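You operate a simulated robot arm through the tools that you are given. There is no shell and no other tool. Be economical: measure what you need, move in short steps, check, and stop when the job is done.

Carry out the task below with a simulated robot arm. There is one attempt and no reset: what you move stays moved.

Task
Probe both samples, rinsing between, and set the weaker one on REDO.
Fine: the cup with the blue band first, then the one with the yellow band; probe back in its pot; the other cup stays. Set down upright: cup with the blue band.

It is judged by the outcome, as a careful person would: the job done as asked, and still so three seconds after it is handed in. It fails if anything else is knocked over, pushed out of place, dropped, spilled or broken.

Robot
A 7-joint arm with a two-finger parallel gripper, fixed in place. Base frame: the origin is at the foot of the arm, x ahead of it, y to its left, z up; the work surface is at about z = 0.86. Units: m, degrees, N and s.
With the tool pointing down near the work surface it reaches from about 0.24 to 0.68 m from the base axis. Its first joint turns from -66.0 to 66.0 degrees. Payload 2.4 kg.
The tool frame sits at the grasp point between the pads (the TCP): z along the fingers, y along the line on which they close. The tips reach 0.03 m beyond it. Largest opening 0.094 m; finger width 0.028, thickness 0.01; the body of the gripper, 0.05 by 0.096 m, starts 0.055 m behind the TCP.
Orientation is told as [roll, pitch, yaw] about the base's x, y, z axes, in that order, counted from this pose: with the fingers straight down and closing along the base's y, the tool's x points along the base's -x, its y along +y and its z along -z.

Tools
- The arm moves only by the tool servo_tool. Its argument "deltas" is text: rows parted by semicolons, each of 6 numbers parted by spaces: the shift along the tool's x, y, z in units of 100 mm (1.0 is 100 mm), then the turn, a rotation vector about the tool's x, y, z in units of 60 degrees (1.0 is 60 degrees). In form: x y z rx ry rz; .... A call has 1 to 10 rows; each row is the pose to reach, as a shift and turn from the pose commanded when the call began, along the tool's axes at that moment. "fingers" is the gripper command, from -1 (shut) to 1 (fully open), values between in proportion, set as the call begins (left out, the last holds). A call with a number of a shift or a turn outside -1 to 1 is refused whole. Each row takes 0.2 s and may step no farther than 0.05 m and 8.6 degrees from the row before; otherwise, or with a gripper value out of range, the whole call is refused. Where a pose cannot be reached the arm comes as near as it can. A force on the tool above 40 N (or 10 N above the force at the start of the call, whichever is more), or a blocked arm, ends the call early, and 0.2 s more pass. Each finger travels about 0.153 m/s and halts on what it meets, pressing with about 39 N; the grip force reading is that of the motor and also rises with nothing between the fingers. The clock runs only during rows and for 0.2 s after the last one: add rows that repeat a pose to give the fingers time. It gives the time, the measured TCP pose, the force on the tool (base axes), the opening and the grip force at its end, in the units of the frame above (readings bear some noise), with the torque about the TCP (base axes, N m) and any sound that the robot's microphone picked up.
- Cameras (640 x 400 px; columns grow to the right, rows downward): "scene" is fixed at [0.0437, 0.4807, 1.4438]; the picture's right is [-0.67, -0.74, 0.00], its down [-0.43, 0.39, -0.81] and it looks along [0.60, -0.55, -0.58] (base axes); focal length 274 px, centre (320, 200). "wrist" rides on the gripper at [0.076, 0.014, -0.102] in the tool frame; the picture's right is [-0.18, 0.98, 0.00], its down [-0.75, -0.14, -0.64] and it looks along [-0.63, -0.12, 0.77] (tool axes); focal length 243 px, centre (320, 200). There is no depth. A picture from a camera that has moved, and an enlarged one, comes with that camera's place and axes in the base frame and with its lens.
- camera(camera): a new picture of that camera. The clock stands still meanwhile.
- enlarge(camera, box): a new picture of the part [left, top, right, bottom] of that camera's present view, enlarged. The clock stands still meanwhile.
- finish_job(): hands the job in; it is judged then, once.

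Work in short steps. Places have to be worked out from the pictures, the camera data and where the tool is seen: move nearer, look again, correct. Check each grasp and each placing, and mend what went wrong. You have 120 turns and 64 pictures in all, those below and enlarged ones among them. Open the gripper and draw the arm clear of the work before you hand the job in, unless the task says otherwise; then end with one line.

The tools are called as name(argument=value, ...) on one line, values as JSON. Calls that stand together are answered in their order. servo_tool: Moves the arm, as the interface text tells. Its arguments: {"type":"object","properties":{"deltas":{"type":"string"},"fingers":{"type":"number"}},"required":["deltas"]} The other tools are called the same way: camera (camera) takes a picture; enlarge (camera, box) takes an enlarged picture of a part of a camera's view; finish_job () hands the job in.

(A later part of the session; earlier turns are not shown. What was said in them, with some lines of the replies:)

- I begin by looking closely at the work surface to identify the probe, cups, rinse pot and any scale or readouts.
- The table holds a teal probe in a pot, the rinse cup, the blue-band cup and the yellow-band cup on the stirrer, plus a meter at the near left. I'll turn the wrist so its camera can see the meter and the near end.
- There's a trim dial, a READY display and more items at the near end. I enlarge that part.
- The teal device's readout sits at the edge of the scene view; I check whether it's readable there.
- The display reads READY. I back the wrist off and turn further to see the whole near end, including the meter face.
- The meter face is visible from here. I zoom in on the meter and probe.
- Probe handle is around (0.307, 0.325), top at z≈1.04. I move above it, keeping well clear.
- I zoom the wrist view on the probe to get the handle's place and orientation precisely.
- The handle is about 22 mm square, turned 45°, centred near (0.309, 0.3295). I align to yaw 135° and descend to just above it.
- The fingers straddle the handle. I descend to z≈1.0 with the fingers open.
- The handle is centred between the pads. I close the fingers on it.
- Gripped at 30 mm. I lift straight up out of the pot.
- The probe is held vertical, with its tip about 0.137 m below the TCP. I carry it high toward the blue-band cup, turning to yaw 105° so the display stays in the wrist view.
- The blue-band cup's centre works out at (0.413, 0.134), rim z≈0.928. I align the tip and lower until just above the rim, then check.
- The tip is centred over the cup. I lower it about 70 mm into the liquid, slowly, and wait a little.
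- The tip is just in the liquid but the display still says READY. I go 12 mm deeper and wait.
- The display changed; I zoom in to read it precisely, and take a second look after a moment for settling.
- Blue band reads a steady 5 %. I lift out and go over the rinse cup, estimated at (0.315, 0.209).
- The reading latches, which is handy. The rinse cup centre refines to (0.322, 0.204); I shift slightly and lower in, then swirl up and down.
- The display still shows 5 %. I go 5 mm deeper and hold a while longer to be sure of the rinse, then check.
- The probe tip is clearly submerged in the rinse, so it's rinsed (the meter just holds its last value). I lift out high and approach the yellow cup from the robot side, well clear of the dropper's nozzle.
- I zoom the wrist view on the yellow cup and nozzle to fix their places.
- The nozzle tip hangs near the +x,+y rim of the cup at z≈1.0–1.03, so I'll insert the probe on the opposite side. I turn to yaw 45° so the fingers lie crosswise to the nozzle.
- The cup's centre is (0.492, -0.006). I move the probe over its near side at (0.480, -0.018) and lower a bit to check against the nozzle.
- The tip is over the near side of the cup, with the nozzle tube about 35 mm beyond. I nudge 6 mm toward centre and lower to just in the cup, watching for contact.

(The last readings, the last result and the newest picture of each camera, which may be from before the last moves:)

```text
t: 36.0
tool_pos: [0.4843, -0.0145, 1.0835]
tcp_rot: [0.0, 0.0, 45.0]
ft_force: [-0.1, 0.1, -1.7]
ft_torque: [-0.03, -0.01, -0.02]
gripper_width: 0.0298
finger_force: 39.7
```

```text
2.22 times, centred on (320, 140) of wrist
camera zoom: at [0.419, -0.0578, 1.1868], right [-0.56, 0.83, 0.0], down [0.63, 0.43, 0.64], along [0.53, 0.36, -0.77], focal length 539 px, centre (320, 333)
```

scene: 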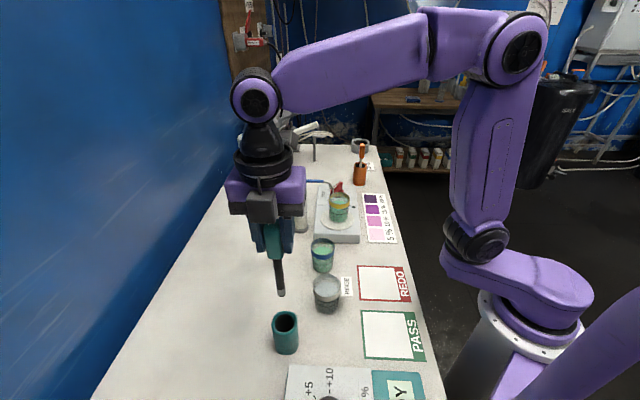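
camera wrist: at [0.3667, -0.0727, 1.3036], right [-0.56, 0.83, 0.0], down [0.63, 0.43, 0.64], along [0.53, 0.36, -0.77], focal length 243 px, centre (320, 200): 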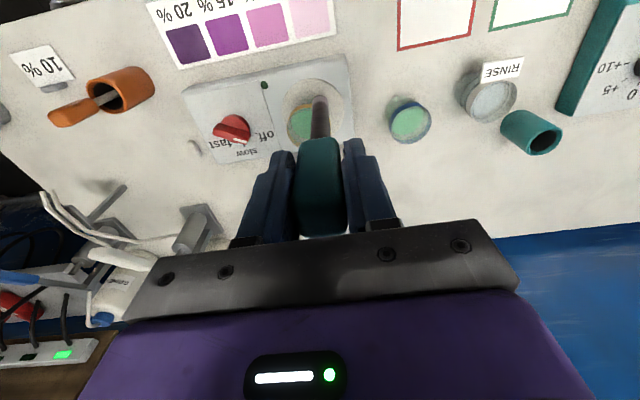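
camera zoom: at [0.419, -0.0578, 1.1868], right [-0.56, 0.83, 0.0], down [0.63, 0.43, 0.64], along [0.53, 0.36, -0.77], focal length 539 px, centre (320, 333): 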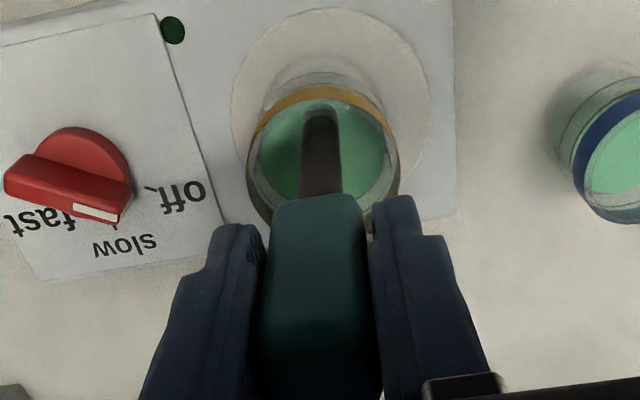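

The probe is inside, clear of the nozzle. I go another 22 mm down and hold for a reading.

servo_tool(deltas="0 0 0.08 0 0 0; 0 0 0.16 0 0 0; 0 0 0.22 0 0 0; 0 0 0.22 0 0 0; 0 0 0.22 0 0 0; 0 0 0.22 0 0 0; 0 0 0.22 0 0 0; 0 0 0.22 0 0 0; 0 0 0.22 0 0 0; 0 0 0.22 0 0 0")

servo_tool(deltas="0 0 0 0 0 0; 0 0 0 0 0 0; 0 0 0 0 0 0; 0 0 0 0 0 0; 0 0 0 0 0 0; 0 0 0 0 0 0; 0 0 0 0 0 0")

camera(camera="scene")

enlarge(camera="scene", box=[360, 360, 440, 400])

```text
t: 38.2
tool_pos: [0.4831, -0.0157, 1.0639]
tcp_rot: [0.0, 0.0, 45.0]
ft_force: [-0.2, -0.5, -1.6]
ft_torque: [-0.02, -0.01, 0.03]
gripper_width: 0.0296
finger_force: 39.1
```

```text
t: 39.8
tool_pos: [0.4827, -0.014, 1.0639]
tcp_rot: [-0.1, 0.1, 45.0]
ft_force: [-0.1, 0.0, -0.3]
ft_torque: [-0.01, 0.01, 0.0]
gripper_width: 0.0296
finger_force: 38.8
```

```text
21 pictures are left
```

scene: 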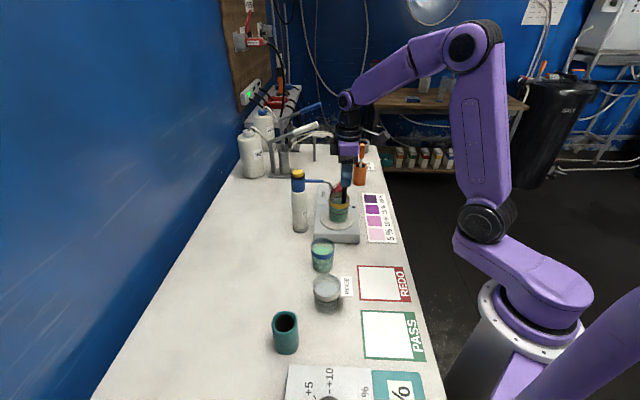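

```text
8.00 times, centred on (400, 380) of scene
camera zoom: at [0.0437, 0.4807, 1.4438], right [-0.67, -0.74, 0.0], down [-0.43, 0.39, -0.81], along [0.6, -0.55, -0.58], focal length 2195 px, centre (-320, -1240)
```

zoom: 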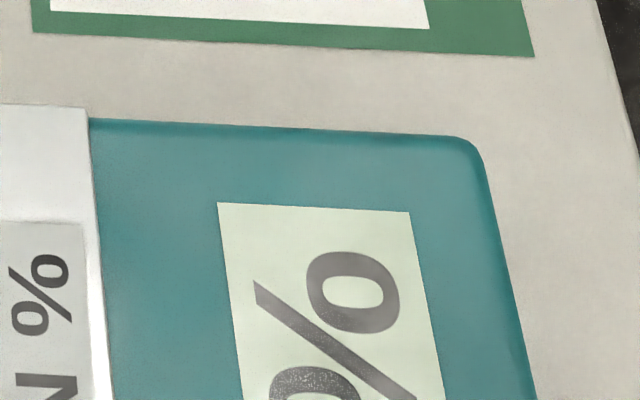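

The number itself is out of the scene view. The display latches, so I lift straight out, back away from the nozzle, and turn to see it.

servo_tool(deltas="0 0 -0.3 0 0 0; 0 0 -0.6 0 0 0; 0 0 -0.9 0 0 0; 0 0 -1.0 0 0 0; 0 0 -1.0 0 0 0; 0 0 -1.0 0 0 0")

servo_tool(deltas="0 0 -0.35 0 0 0; 0.3 0.1 -0.4 0 0 -0.12; 0.5 0.3 -0.4 0 0 -0.24; 0.5 0.5 -0.4 0 0 -0.36; 0.5 0.5 -0.4 0 0 -0.48; 0.5 0.5 -0.4 0 0 -0.6; 0.5 0.5 -0.4 0 0 -0.72; 0.5 0.5 -0.4 0 0 -0.84; 0.5 0.5 -0.4 0 0 -0.96; 0.5 0.5 -0.4 0 0 -0.96")

camera(camera="wrist")

```text
t: 41.2
tool_pos: [0.4839, -0.0151, 1.165]
tcp_rot: [0.0, 0.0, 45.0]
ft_force: [0.4, 0.3, -2.7]
ft_torque: [0.01, 0.0, 0.01]
gripper_width: 0.0297
finger_force: 39.0
```

```text
t: 43.4
tool_pos: [0.4129, -0.0145, 1.2025]
tcp_rot: [0.0, 0.0, 102.7]
ft_force: [0.5, 0.0, -0.5]
ft_torque: [0.0, 0.0, -0.01]
gripper_width: 0.0296
finger_force: 39.1
```

```text
19 pictures are left
camera wrist: at [0.415, -0.0922, 1.306], right [-1.0, -0.04, 0.0], down [-0.03, 0.77, 0.64], along [-0.02, 0.64, -0.77], focal length 243 px, centre (320, 200)
```

wrist: 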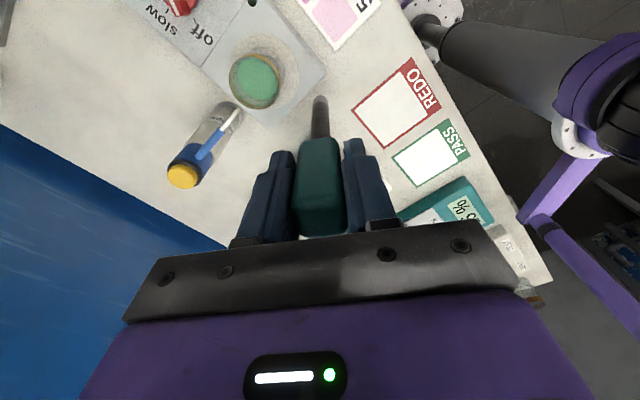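

I carry the probe back toward its pot, which brings the display into clear view.

servo_tool(deltas="-0.35 0.1 0 0 0 0; -0.7 0.2 0 0 0 0; -1.0 0.3 0 0 0 0; -1.0 0.3 0 0 0 0")

enlarge(camera="wrist", box=[400, 80, 560, 240])

```text
t: 44.4
tool_pos: [0.3603, 0.076, 1.205]
tcp_rot: [-0.1, 0.0, 102.7]
ft_force: [-0.3, -0.2, -0.9]
ft_torque: [-0.03, 0.01, 0.02]
gripper_width: 0.0297
finger_force: 38.9
```

```text
2.50 times, centred on (480, 160) of wrist
camera zoom: at [0.3628, -0.0009, 1.3069], right [-1.0, -0.03, 0.0], down [-0.03, 0.77, 0.64], along [-0.02, 0.64, -0.77], focal length 606 px, centre (-80, 300)
```

zoom: 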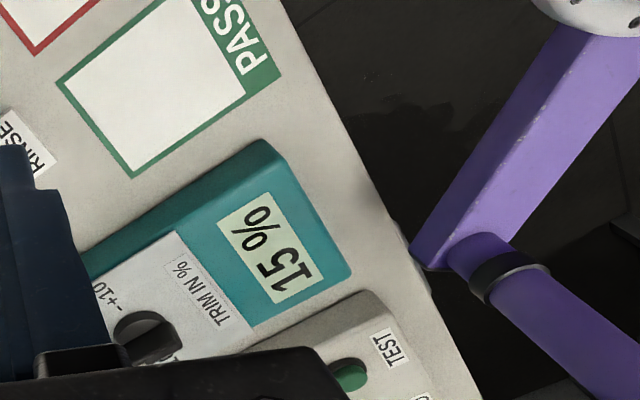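

Yellow reads 15 %, blue 5 %: blue is weaker and goes on REDO. First I take the probe back above its pot at the orientation it was picked up with.

servo_tool(deltas="-0.35 0 0 0 0 0; -0.7 0 0 0 0 0; -1.0 -0.03 0 0 0 0")

servo_tool(deltas="-0.4 0 0 0 0 -0.13; -0.8 0 0 0 0 -0.26; -1.0 0 0 0 0 -0.39; -1.0 -0.03 0 0 0 -0.538; -1.0 -0.03 0 0 0 -0.538")

```text
t: 45.2
tool_pos: [0.3425, 0.1753, 1.2041]
tcp_rot: [0.0, -0.1, 102.5]
ft_force: [0.9, 0.3, -0.9]
ft_torque: [0.02, 0.01, 0.01]
gripper_width: 0.0296
finger_force: 39.4
```

```text
refused: row 4 steps farther than a row can; nothing moved
```

servo_tool(deltas="-0.4 0 0 0 0 -0.13; -0.8 0 0 0 0 -0.26; -1.0 0 0 0 0 -0.39; -1.0 -0.03 0 0 0 -0.46; -1.0 -0.03 0 0 0 -0.538; -1.0 -0.03 0 0 0 -0.538")

```text
t: 46.6
tool_pos: [0.3243, 0.2736, 1.2026]
tcp_rot: [0.1, 0.0, 135.1]
ft_force: [-0.4, 0.2, -1.4]
ft_torque: [0.03, 0.03, 0.02]
gripper_width: 0.0295
finger_force: 39.1
```

Now shift to exactly above the pot and lower partway, then check alignment.

servo_tool(deltas="-0.25 -0.15 0 0 0 0; -0.49 -0.29 0 0 0 0; -0.49 -0.29 0.4 0 0 0; -0.49 -0.29 0.6 0 0 0; -0.49 -0.29 0.6 0 0 0")

enlarge(camera="scene", box=[230, 230, 350, 370])

enlarge(camera="wrist", box=[230, 20, 410, 230])

```text
t: 47.8
tool_pos: [0.3096, 0.327, 1.1422]
tcp_rot: [0.1, 0.0, 134.9]
ft_force: [-0.1, 0.1, -0.8]
ft_torque: [0.01, -0.02, -0.01]
gripper_width: 0.0297
finger_force: 38.9
```

```text
2.86 times, centred on (290, 300) of scene
camera zoom: at [0.0437, 0.4808, 1.4438], right [-0.67, -0.74, 0.0], down [-0.43, 0.39, -0.81], along [0.6, -0.55, -0.58], focal length 784 px, centre (406, -86)
```

zoom: 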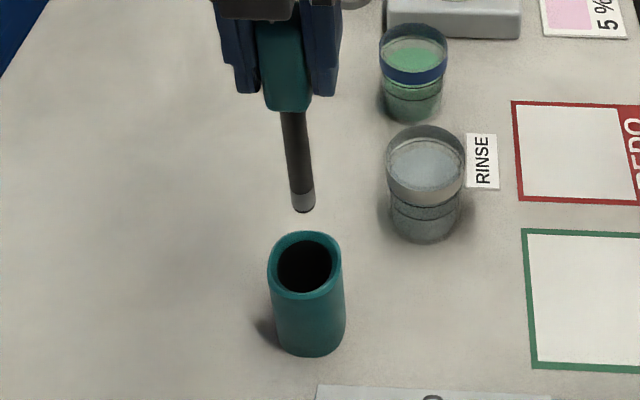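

```text
1.90 times, centred on (320, 125) of wrist
camera zoom: at [0.3532, 0.2635, 1.2458], right [-0.83, -0.56, 0.0], down [-0.43, 0.63, 0.64], along [-0.36, 0.53, -0.77], focal length 462 px, centre (320, 343)
```

zoom: 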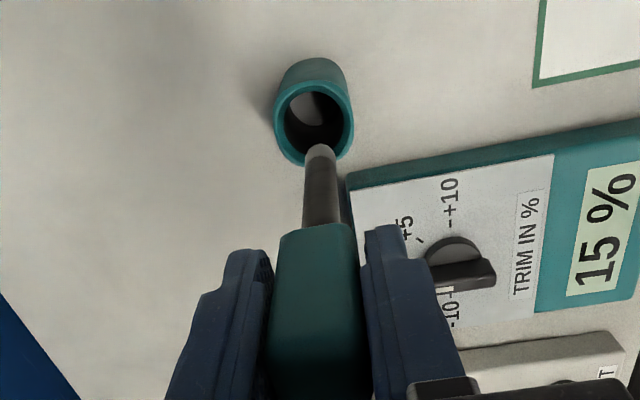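

Well aligned with the bore. I lower into the pot to the original height.

servo_tool(deltas="0 -0.02 0.25 0 0 0; 0 -0.02 0.5 0 0 0; 0 -0.02 0.75 0 0 0; 0 -0.02 0.95 0 0 0; 0 -0.02 0.95 0 0 0")

servo_tool(deltas="0 0 0.15 0 0 0; 0 0 0.3 0 0 0; 0 0 0.38 0 0 0; 0 0 0.38 0 0 0")

```text
t: 49.0
tool_pos: [0.3111, 0.3295, 1.0483]
tcp_rot: [0.0, 0.1, 134.9]
ft_force: [-0.6, -0.8, -0.8]
ft_torque: [0.03, 0.01, 0.02]
gripper_width: 0.0298
finger_force: 39.2
```

```text
t: 50.0
tool_pos: [0.3112, 0.3293, 1.0104]
tcp_rot: [0.0, 0.1, 135.1]
ft_force: [0.0, -0.8, -0.3]
ft_torque: [-0.01, -0.04, 0.0]
gripper_width: 0.0299
finger_force: 39.1
```

servo_tool(deltas="0 0 0.03 0 0 0; 0 0 0.05 0 0 0; 0 0 0.05 0 0 0")

```text
t: 50.8
tool_pos: [0.3107, 0.3299, 1.0068]
tcp_rot: [0.0, 0.0, 134.9]
ft_force: [0.4, -0.1, -1.7]
ft_torque: [0.01, 0.02, -0.05]
gripper_width: 0.0298
finger_force: 38.7
```

Within a couple of millimetres of the original seat with no resistance; I open the fingers to release the probe.

servo_tool(deltas="0 0 0.02 0 0 0; 0 0 0.02 0 0 0; 0 0 0.02 0 0 0; 0 0 0.02 0 0 0", fingers=1)

servo_tool(deltas="0 0 -0.3 0 0 0; 0 0 -0.6 0 0 0; 0 0 -1.0 0 0 0; 0 0 -1.0 0 0 0")

enlarge(camera="scene", box=[230, 210, 430, 370])

```text
t: 51.8
tool_pos: [0.3114, 0.329, 1.0039]
tcp_rot: [0.0, 0.0, 134.9]
ft_force: [1.1, 0.4, -0.5]
ft_torque: [-0.01, 0.0, -0.02]
gripper_width: 0.094
finger_force: 0.0
```

```text
t: 52.8
tool_pos: [0.3112, 0.3314, 1.1038]
tcp_rot: [0.1, 0.0, 134.9]
ft_force: [-0.1, -0.5, -0.1]
ft_torque: [-0.04, -0.01, -0.01]
gripper_width: 0.0944
finger_force: 0.0
```

```text
2.50 times, centred on (330, 290) of scene
camera zoom: at [0.0436, 0.4807, 1.4438], right [-0.67, -0.74, 0.0], down [-0.43, 0.39, -0.81], along [0.6, -0.55, -0.58], focal length 686 px, centre (295, -25)
```

zoom: 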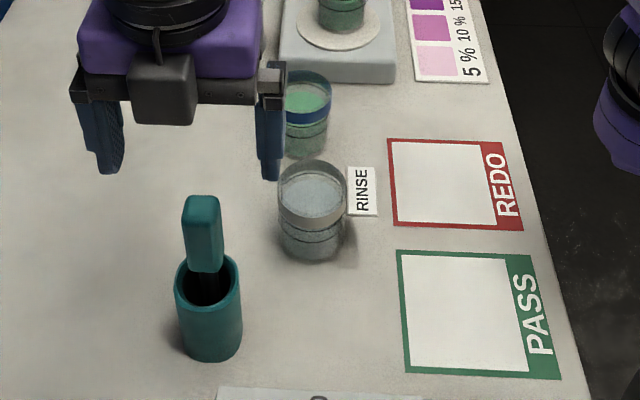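

The probe stands in its pot again. Next I go over the blue-band cup at yaw 135°, whose closing line is clear of the rinse cup and stirrer.

servo_tool(deltas="0 0 -0.4 0 0 0; 0.33 0.1 -0.4 0 0 0; 0.7 0.2 -0.4 0 0 0; 1.0 0.3 -0.4 0 0 0")

servo_tool(deltas="0.35 0.1 0 0 0 0; 0.7 0.2 0 0 0 0; 1.0 0.36 0 0 0 0; 1.0 0.36 0 0 0 0")

camera(camera="wrist")

```text
t: 53.8
tool_pos: [0.36, 0.2378, 1.1428]
tcp_rot: [0.0, 0.0, 134.9]
ft_force: [-0.5, 0.5, 0.5]
ft_torque: [0.02, 0.01, 0.04]
gripper_width: 0.0939
finger_force: 0.0
```

```text
t: 54.8
tool_pos: [0.4058, 0.1411, 1.1428]
tcp_rot: [0.0, 0.1, 134.9]
ft_force: [-0.3, -0.3, -0.4]
ft_torque: [0.01, 0.0, -0.02]
gripper_width: 0.0944
finger_force: 0.0
```

```text
14 pictures are left
camera wrist: at [0.4493, 0.0777, 1.2459], right [-0.83, -0.56, 0.0], down [-0.43, 0.63, 0.64], along [-0.36, 0.53, -0.77], focal length 243 px, centre (320, 200)
```

wrist: 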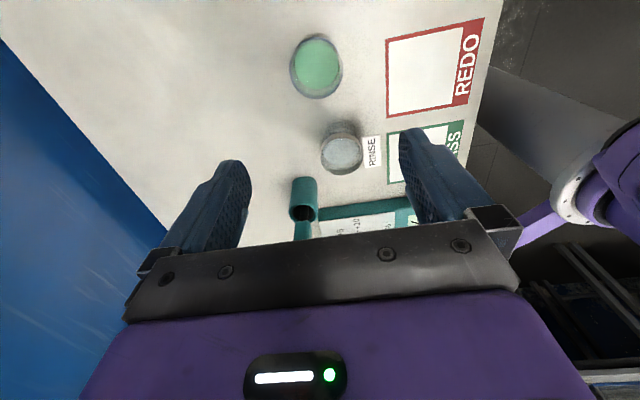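

The cup centre is (0.415, 0.1335). I align and descend to just above the rim, then check.

servo_tool(deltas="0.118 -0.01 0.3 0 0 0; 0.118 -0.01 0.7 0 0 0; 0.118 -0.01 1.0 0 0 0; 0.118 -0.01 1.0 0 0 0")

servo_tool(deltas="0 0 0.4 0 0 0; 0 0 0.55 0 0 0; 0 0 0.55 0 0 0")

camera(camera="wrist")

enlarge(camera="scene", box=[260, 190, 400, 310])

```text
t: 55.8
tool_pos: [0.4146, 0.1326, 1.0426]
tcp_rot: [0.0, -0.1, 135.0]
ft_force: [-0.5, -0.7, -0.2]
ft_torque: [0.0, 0.0, -0.03]
gripper_width: 0.0937
finger_force: 0.1
```

```text
t: 56.6
tool_pos: [0.4139, 0.1339, 0.9883]
tcp_rot: [0.0, 0.0, 134.9]
ft_force: [0.4, 1.0, 0.1]
ft_torque: [-0.03, -0.01, -0.01]
gripper_width: 0.0941
finger_force: 0.0
```

```text
13 pictures are left
camera wrist: at [0.4567, 0.0701, 1.0904], right [-0.83, -0.56, 0.0], down [-0.43, 0.63, 0.64], along [-0.36, 0.53, -0.77], focal length 243 px, centre (320, 200)
```

wrist: 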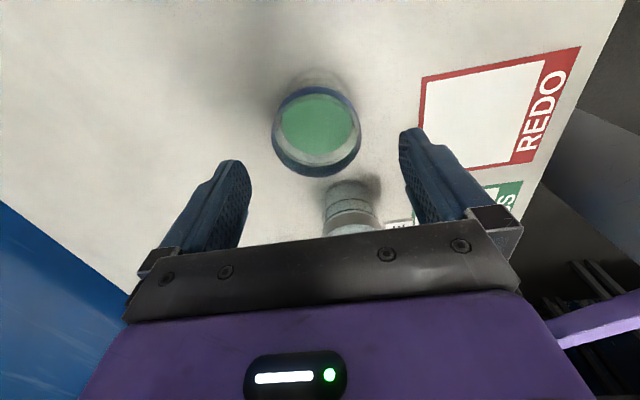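

```text
3.33 times, centred on (330, 250) of scene
camera zoom: at [0.0437, 0.4807, 1.4438], right [-0.67, -0.74, 0.0], down [-0.43, 0.39, -0.81], along [0.6, -0.55, -0.58], focal length 915 px, centre (287, 33)
```

zoom: 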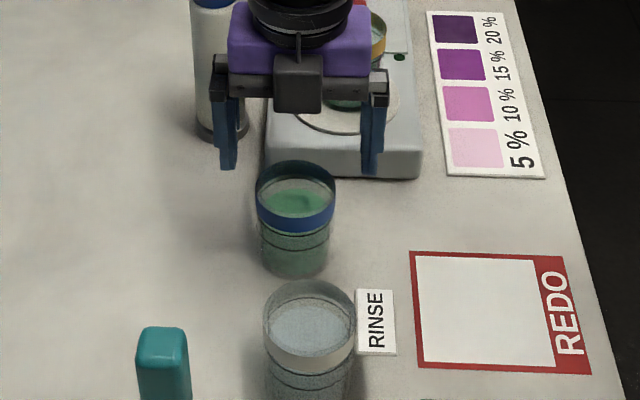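

The cup lies between the fingers, about 5 mm toward the camera side. To keep the hand clear of the dropper nozzle I turn to yaw ~95° before descending.

servo_tool(deltas="0.045 0 0 0 0 0.11; 0.045 0 0 0 0 0.22; 0.045 0 0 0 0 0.33; 0.045 0 0 0 0 0.44; 0.045 0 0 0 0 0.55; 0.045 0 0 0 0 0.667; 0.045 0 0 0 0 0.667")

camera(camera="wrist")

```text
t: 58.2
tool_pos: [0.4176, 0.1298, 0.9869]
tcp_rot: [-0.1, 0.0, 94.7]
ft_force: [0.2, -0.4, -0.6]
ft_torque: [-0.04, 0.04, -0.01]
gripper_width: 0.094
finger_force: 0.1
```

```text
11 pictures are left
camera wrist: at [0.4095, 0.0534, 1.0906], right [-0.99, 0.1, 0.0], down [0.08, 0.76, 0.64], along [0.07, 0.64, -0.77], focal length 243 px, centre (320, 200)
```

wrist: 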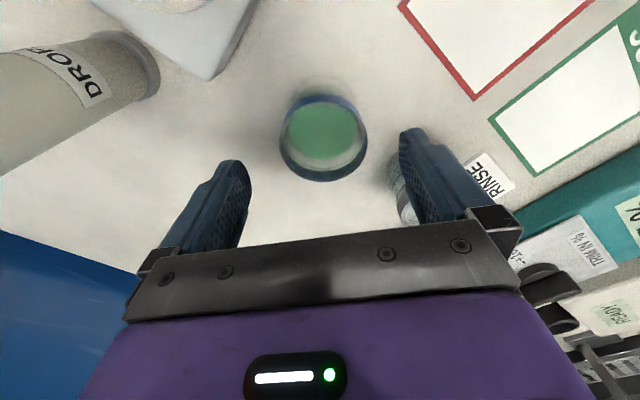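

Centred. I descend around the cup.

servo_tool(deltas="0 0 0.25 0 0 0; 0 0 0.5 0 0 0; 0 0 0.7 0 0 0; 0 0 0.83 0 0 0; 0 0 0.83 0 0 0")

servo_tool(deltas="0 0 0 0 0 0; 0 0 0 0 0 0; 0 0 0 0 0 0; 0 0 0 0 0 0", fingers=0.15)

```text
t: 59.4
tool_pos: [0.4176, 0.1295, 0.9056]
tcp_rot: [0.0, 0.0, 95.0]
ft_force: [0.7, 0.1, 0.6]
ft_torque: [0.0, 0.0, -0.01]
gripper_width: 0.0944
finger_force: 0.0
```

```text
t: 60.4
tool_pos: [0.4185, 0.1305, 0.9055]
tcp_rot: [-0.1, 0.1, 94.9]
ft_force: [-0.7, -0.3, 0.2]
ft_torque: [-0.02, 0.02, -0.01]
gripper_width: 0.0616
finger_force: 38.5
```

The fingers closed on the cup at 61.6 mm. I lift gently and check.

servo_tool(deltas="0 0 -0.08 0 0 0; 0 0 -0.2 0 0 0; 0 0 -0.35 0 0 0; 0 0 -0.5 0 0 0; 0 0 -0.65 0 0 0; 0 0 -0.8 0 0 0; 0 0 -0.95 0 0 0; 0 0 -1.0 0 0 0")

camera(camera="scene")

```text
t: 62.2
tool_pos: [0.4173, 0.1308, 1.0063]
tcp_rot: [-0.1, -0.1, 94.8]
ft_force: [1.2, 0.0, -2.6]
ft_torque: [-0.01, -0.02, 0.0]
gripper_width: 0.0616
finger_force: 38.7
```

```text
10 pictures are left
```

scene: 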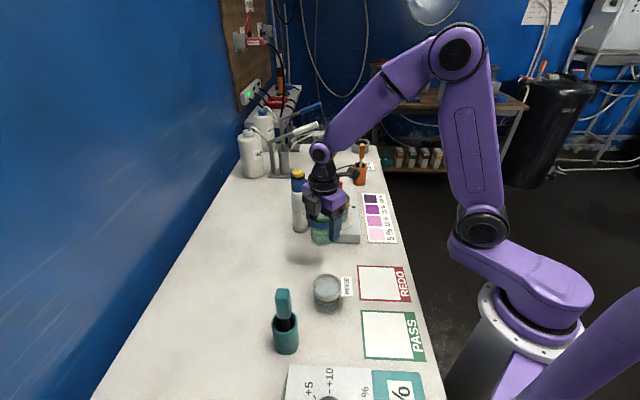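

The cup is lifted upright. I carry it gently toward the REDO square, centred near (0.276, 0.066).

servo_tool(deltas="0.03 0.08 0 0 0 0; 0.09 0.25 0 0 0 0; 0.15 0.45 0 0 0 0; 0.22 0.63 0 0 0 0; 0.26 0.75 0 0 0 0")

servo_tool(deltas="0.06 0.18 0 0 0 0; 0.12 0.36 0 0 0 0; 0.18 0.54 0 0 0 0; 0.24 0.67 0 0 0 0; 0.26 0.72 0 0 0 0; 0.26 0.72 0 0 0 0")

camera(camera="wrist")

enlarge(camera="scene", box=[290, 200, 450, 340])

```text
t: 63.4
tool_pos: [0.3429, 0.0978, 1.006]
tcp_rot: [-0.1, 0.0, 94.9]
ft_force: [-0.6, 0.0, -1.7]
ft_torque: [-0.03, 0.0, 0.01]
gripper_width: 0.0613
finger_force: 38.8
```

```text
t: 64.8
tool_pos: [0.2742, 0.0674, 1.0059]
tcp_rot: [0.0, 0.0, 94.9]
ft_force: [0.2, -0.2, -2.4]
ft_torque: [0.0, 0.0, -0.02]
gripper_width: 0.0616
finger_force: 38.3
```

```text
9 pictures are left
camera wrist: at [0.2668, -0.0103, 1.109], right [-0.99, 0.1, 0.0], down [0.08, 0.76, 0.64], along [0.06, 0.64, -0.77], focal length 243 px, centre (320, 200)
```

wrist: 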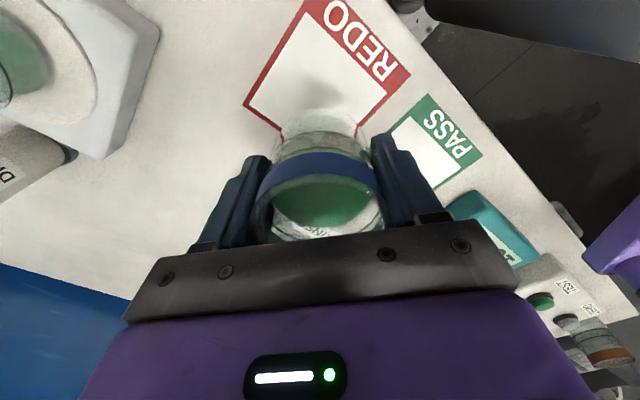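

```text
2.86 times, centred on (370, 270) of scene
camera zoom: at [0.0437, 0.4807, 1.4438], right [-0.67, -0.74, 0.0], down [-0.43, 0.39, -0.81], along [0.6, -0.55, -0.58], focal length 784 px, centre (177, 0)
```

zoom: 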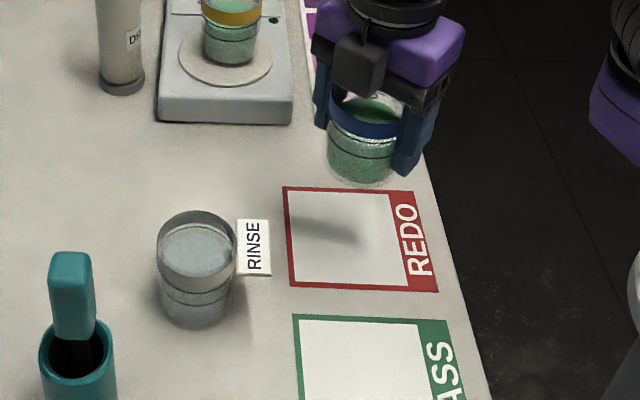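

The cup is over the middle of the square. I lower it to the height at which it was picked up.

servo_tool(deltas="-0.0 -0.01 0.15 0 0 0; 0 -0.01 0.35 0 0 0; 0 -0.01 0.55 0 0 0; 0 -0.01 0.72 0 0 0; 0 -0.01 0.85 0 0 0; 0 -0.01 0.93 0 0 0; 0 -0.01 0.98 0 0 0; 0 -0.01 0.995 0 0 0; 0 -0.01 0.995 0 0 0")

enlarge(camera="scene", box=[320, 210, 440, 330])

```text
t: 66.8
tool_pos: [0.2762, 0.0654, 0.9057]
tcp_rot: [-0.1, 0.1, 94.8]
ft_force: [0.8, 0.2, -1.7]
ft_torque: [0.03, -0.04, 0.01]
gripper_width: 0.0612
finger_force: 39.1
```

```text
3.33 times, centred on (380, 270) of scene
camera zoom: at [0.0437, 0.4807, 1.4438], right [-0.67, -0.74, 0.0], down [-0.43, 0.39, -0.81], along [0.6, -0.55, -0.58], focal length 915 px, centre (120, -33)
```

zoom: 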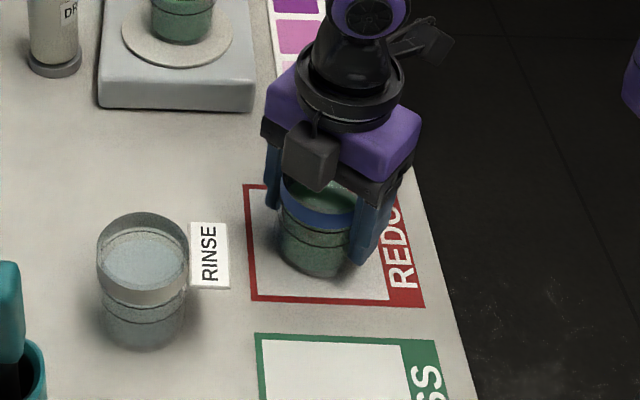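

The weight still hangs on the tool, so I ease down another 2 mm to make contact.

servo_tool(deltas="0 0 0.01 0 0 0; 0 0 0.02 0 0 0; 0 0 0.02 0 0 0")

```text
t: 67.6
tool_pos: [0.2767, 0.0665, 0.9048]
tcp_rot: [-0.1, -0.1, 94.9]
ft_force: [-2.3, 1.6, 31.7]
ft_torque: [0.09, 0.45, -0.03]
gripper_width: 0.0612
finger_force: 38.4
```

Contact is firm; I back off 1.5 mm to relieve the push, then open.

servo_tool(deltas="0 0 -0.015 0 0 0; 0 0 -0.015 0 0 0")

servo_tool(deltas="0 0 0 0 0 0; 0 0 0 0 0 0; 0 0 0 0 0 0; 0 0 0 0 0 0", fingers=1)

servo_tool(deltas="0 0 -0.2 0 0 0; 0 0 -0.5 0 0 0; 0 0 -0.8 0 0 0; 0 0 -1.0 0 0 0")

servo_tool(deltas="0 0 -0.4 0 0 0; 0 0 -0.8 0 0 0; 0 0 -1.0 0 0 0; 0 0 -1.0 0 0 0")

camera(camera="scene")

enlarge(camera="scene", box=[240, 200, 440, 360])

```text
t: 68.2
tool_pos: [0.2745, 0.0651, 0.906]
tcp_rot: [0.1, 0.0, 94.9]
ft_force: [-0.1, -0.2, -2.2]
ft_torque: [-0.03, -0.02, 0.02]
gripper_width: 0.0614
finger_force: 39.3
```

```text
t: 69.2
tool_pos: [0.2763, 0.0665, 0.9057]
tcp_rot: [0.0, 0.0, 95.0]
ft_force: [0.0, -0.4, -0.5]
ft_torque: [-0.01, 0.02, -0.01]
gripper_width: 0.0939
finger_force: 0.1
```

```text
t: 70.2
tool_pos: [0.2764, 0.0667, 1.0062]
tcp_rot: [0.0, 0.0, 95.0]
ft_force: [-0.3, 0.4, -0.5]
ft_torque: [0.0, -0.02, -0.02]
gripper_width: 0.094
finger_force: 0.0
```

```text
t: 71.2
tool_pos: [0.2768, 0.0648, 1.1053]
tcp_rot: [0.0, 0.0, 94.8]
ft_force: [0.3, 0.6, -0.5]
ft_torque: [0.02, -0.03, -0.01]
gripper_width: 0.0941
finger_force: 0.1
```

```text
6 pictures are left
```

scene: 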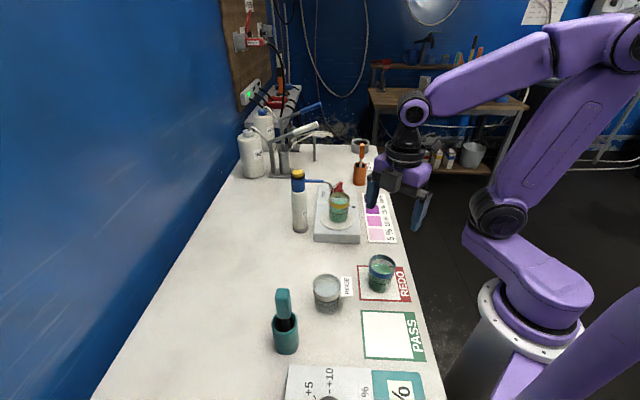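

```text
2.50 times, centred on (340, 280) of scene
camera zoom: at [0.0436, 0.4807, 1.4438], right [-0.67, -0.74, 0.0], down [-0.43, 0.39, -0.81], along [0.6, -0.55, -0.58], focal length 686 px, centre (270, 0)
```

zoom: 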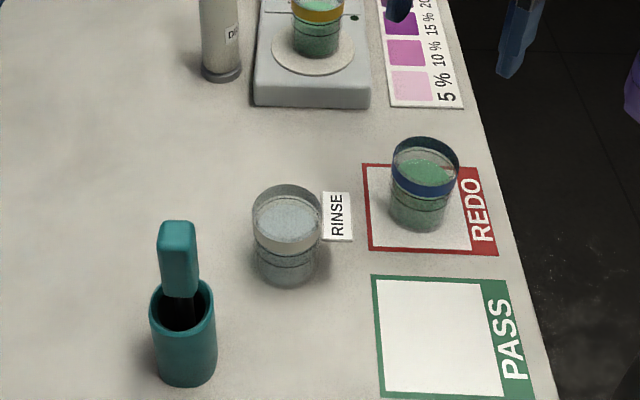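

The blue-band cup stands upright inside REDO, the probe is in its pot, and everything else is in place. I raise the arm a little more and hand in.

servo_tool(deltas="0 0 -0.4 0 0 0; 0 0 -0.8 0 0 0; 0 0 -0.8 0 0 0")

finish_job()

```text
t: 72.0
tool_pos: [0.2777, 0.0665, 1.1848]
tcp_rot: [0.0, 0.0, 94.8]
ft_force: [0.7, 0.3, -0.3]
ft_torque: [0.02, 0.01, 0.02]
gripper_width: 0.094
finger_force: 0.0
```

```text
The job is handed in.
```

The blue-band cup probed at 5 % and the yellow-band cup, after a rinse, at 15 %, so the blue-band cup now stands upright on REDO, with the probe back in its pot and the yellow-band cup left in place.
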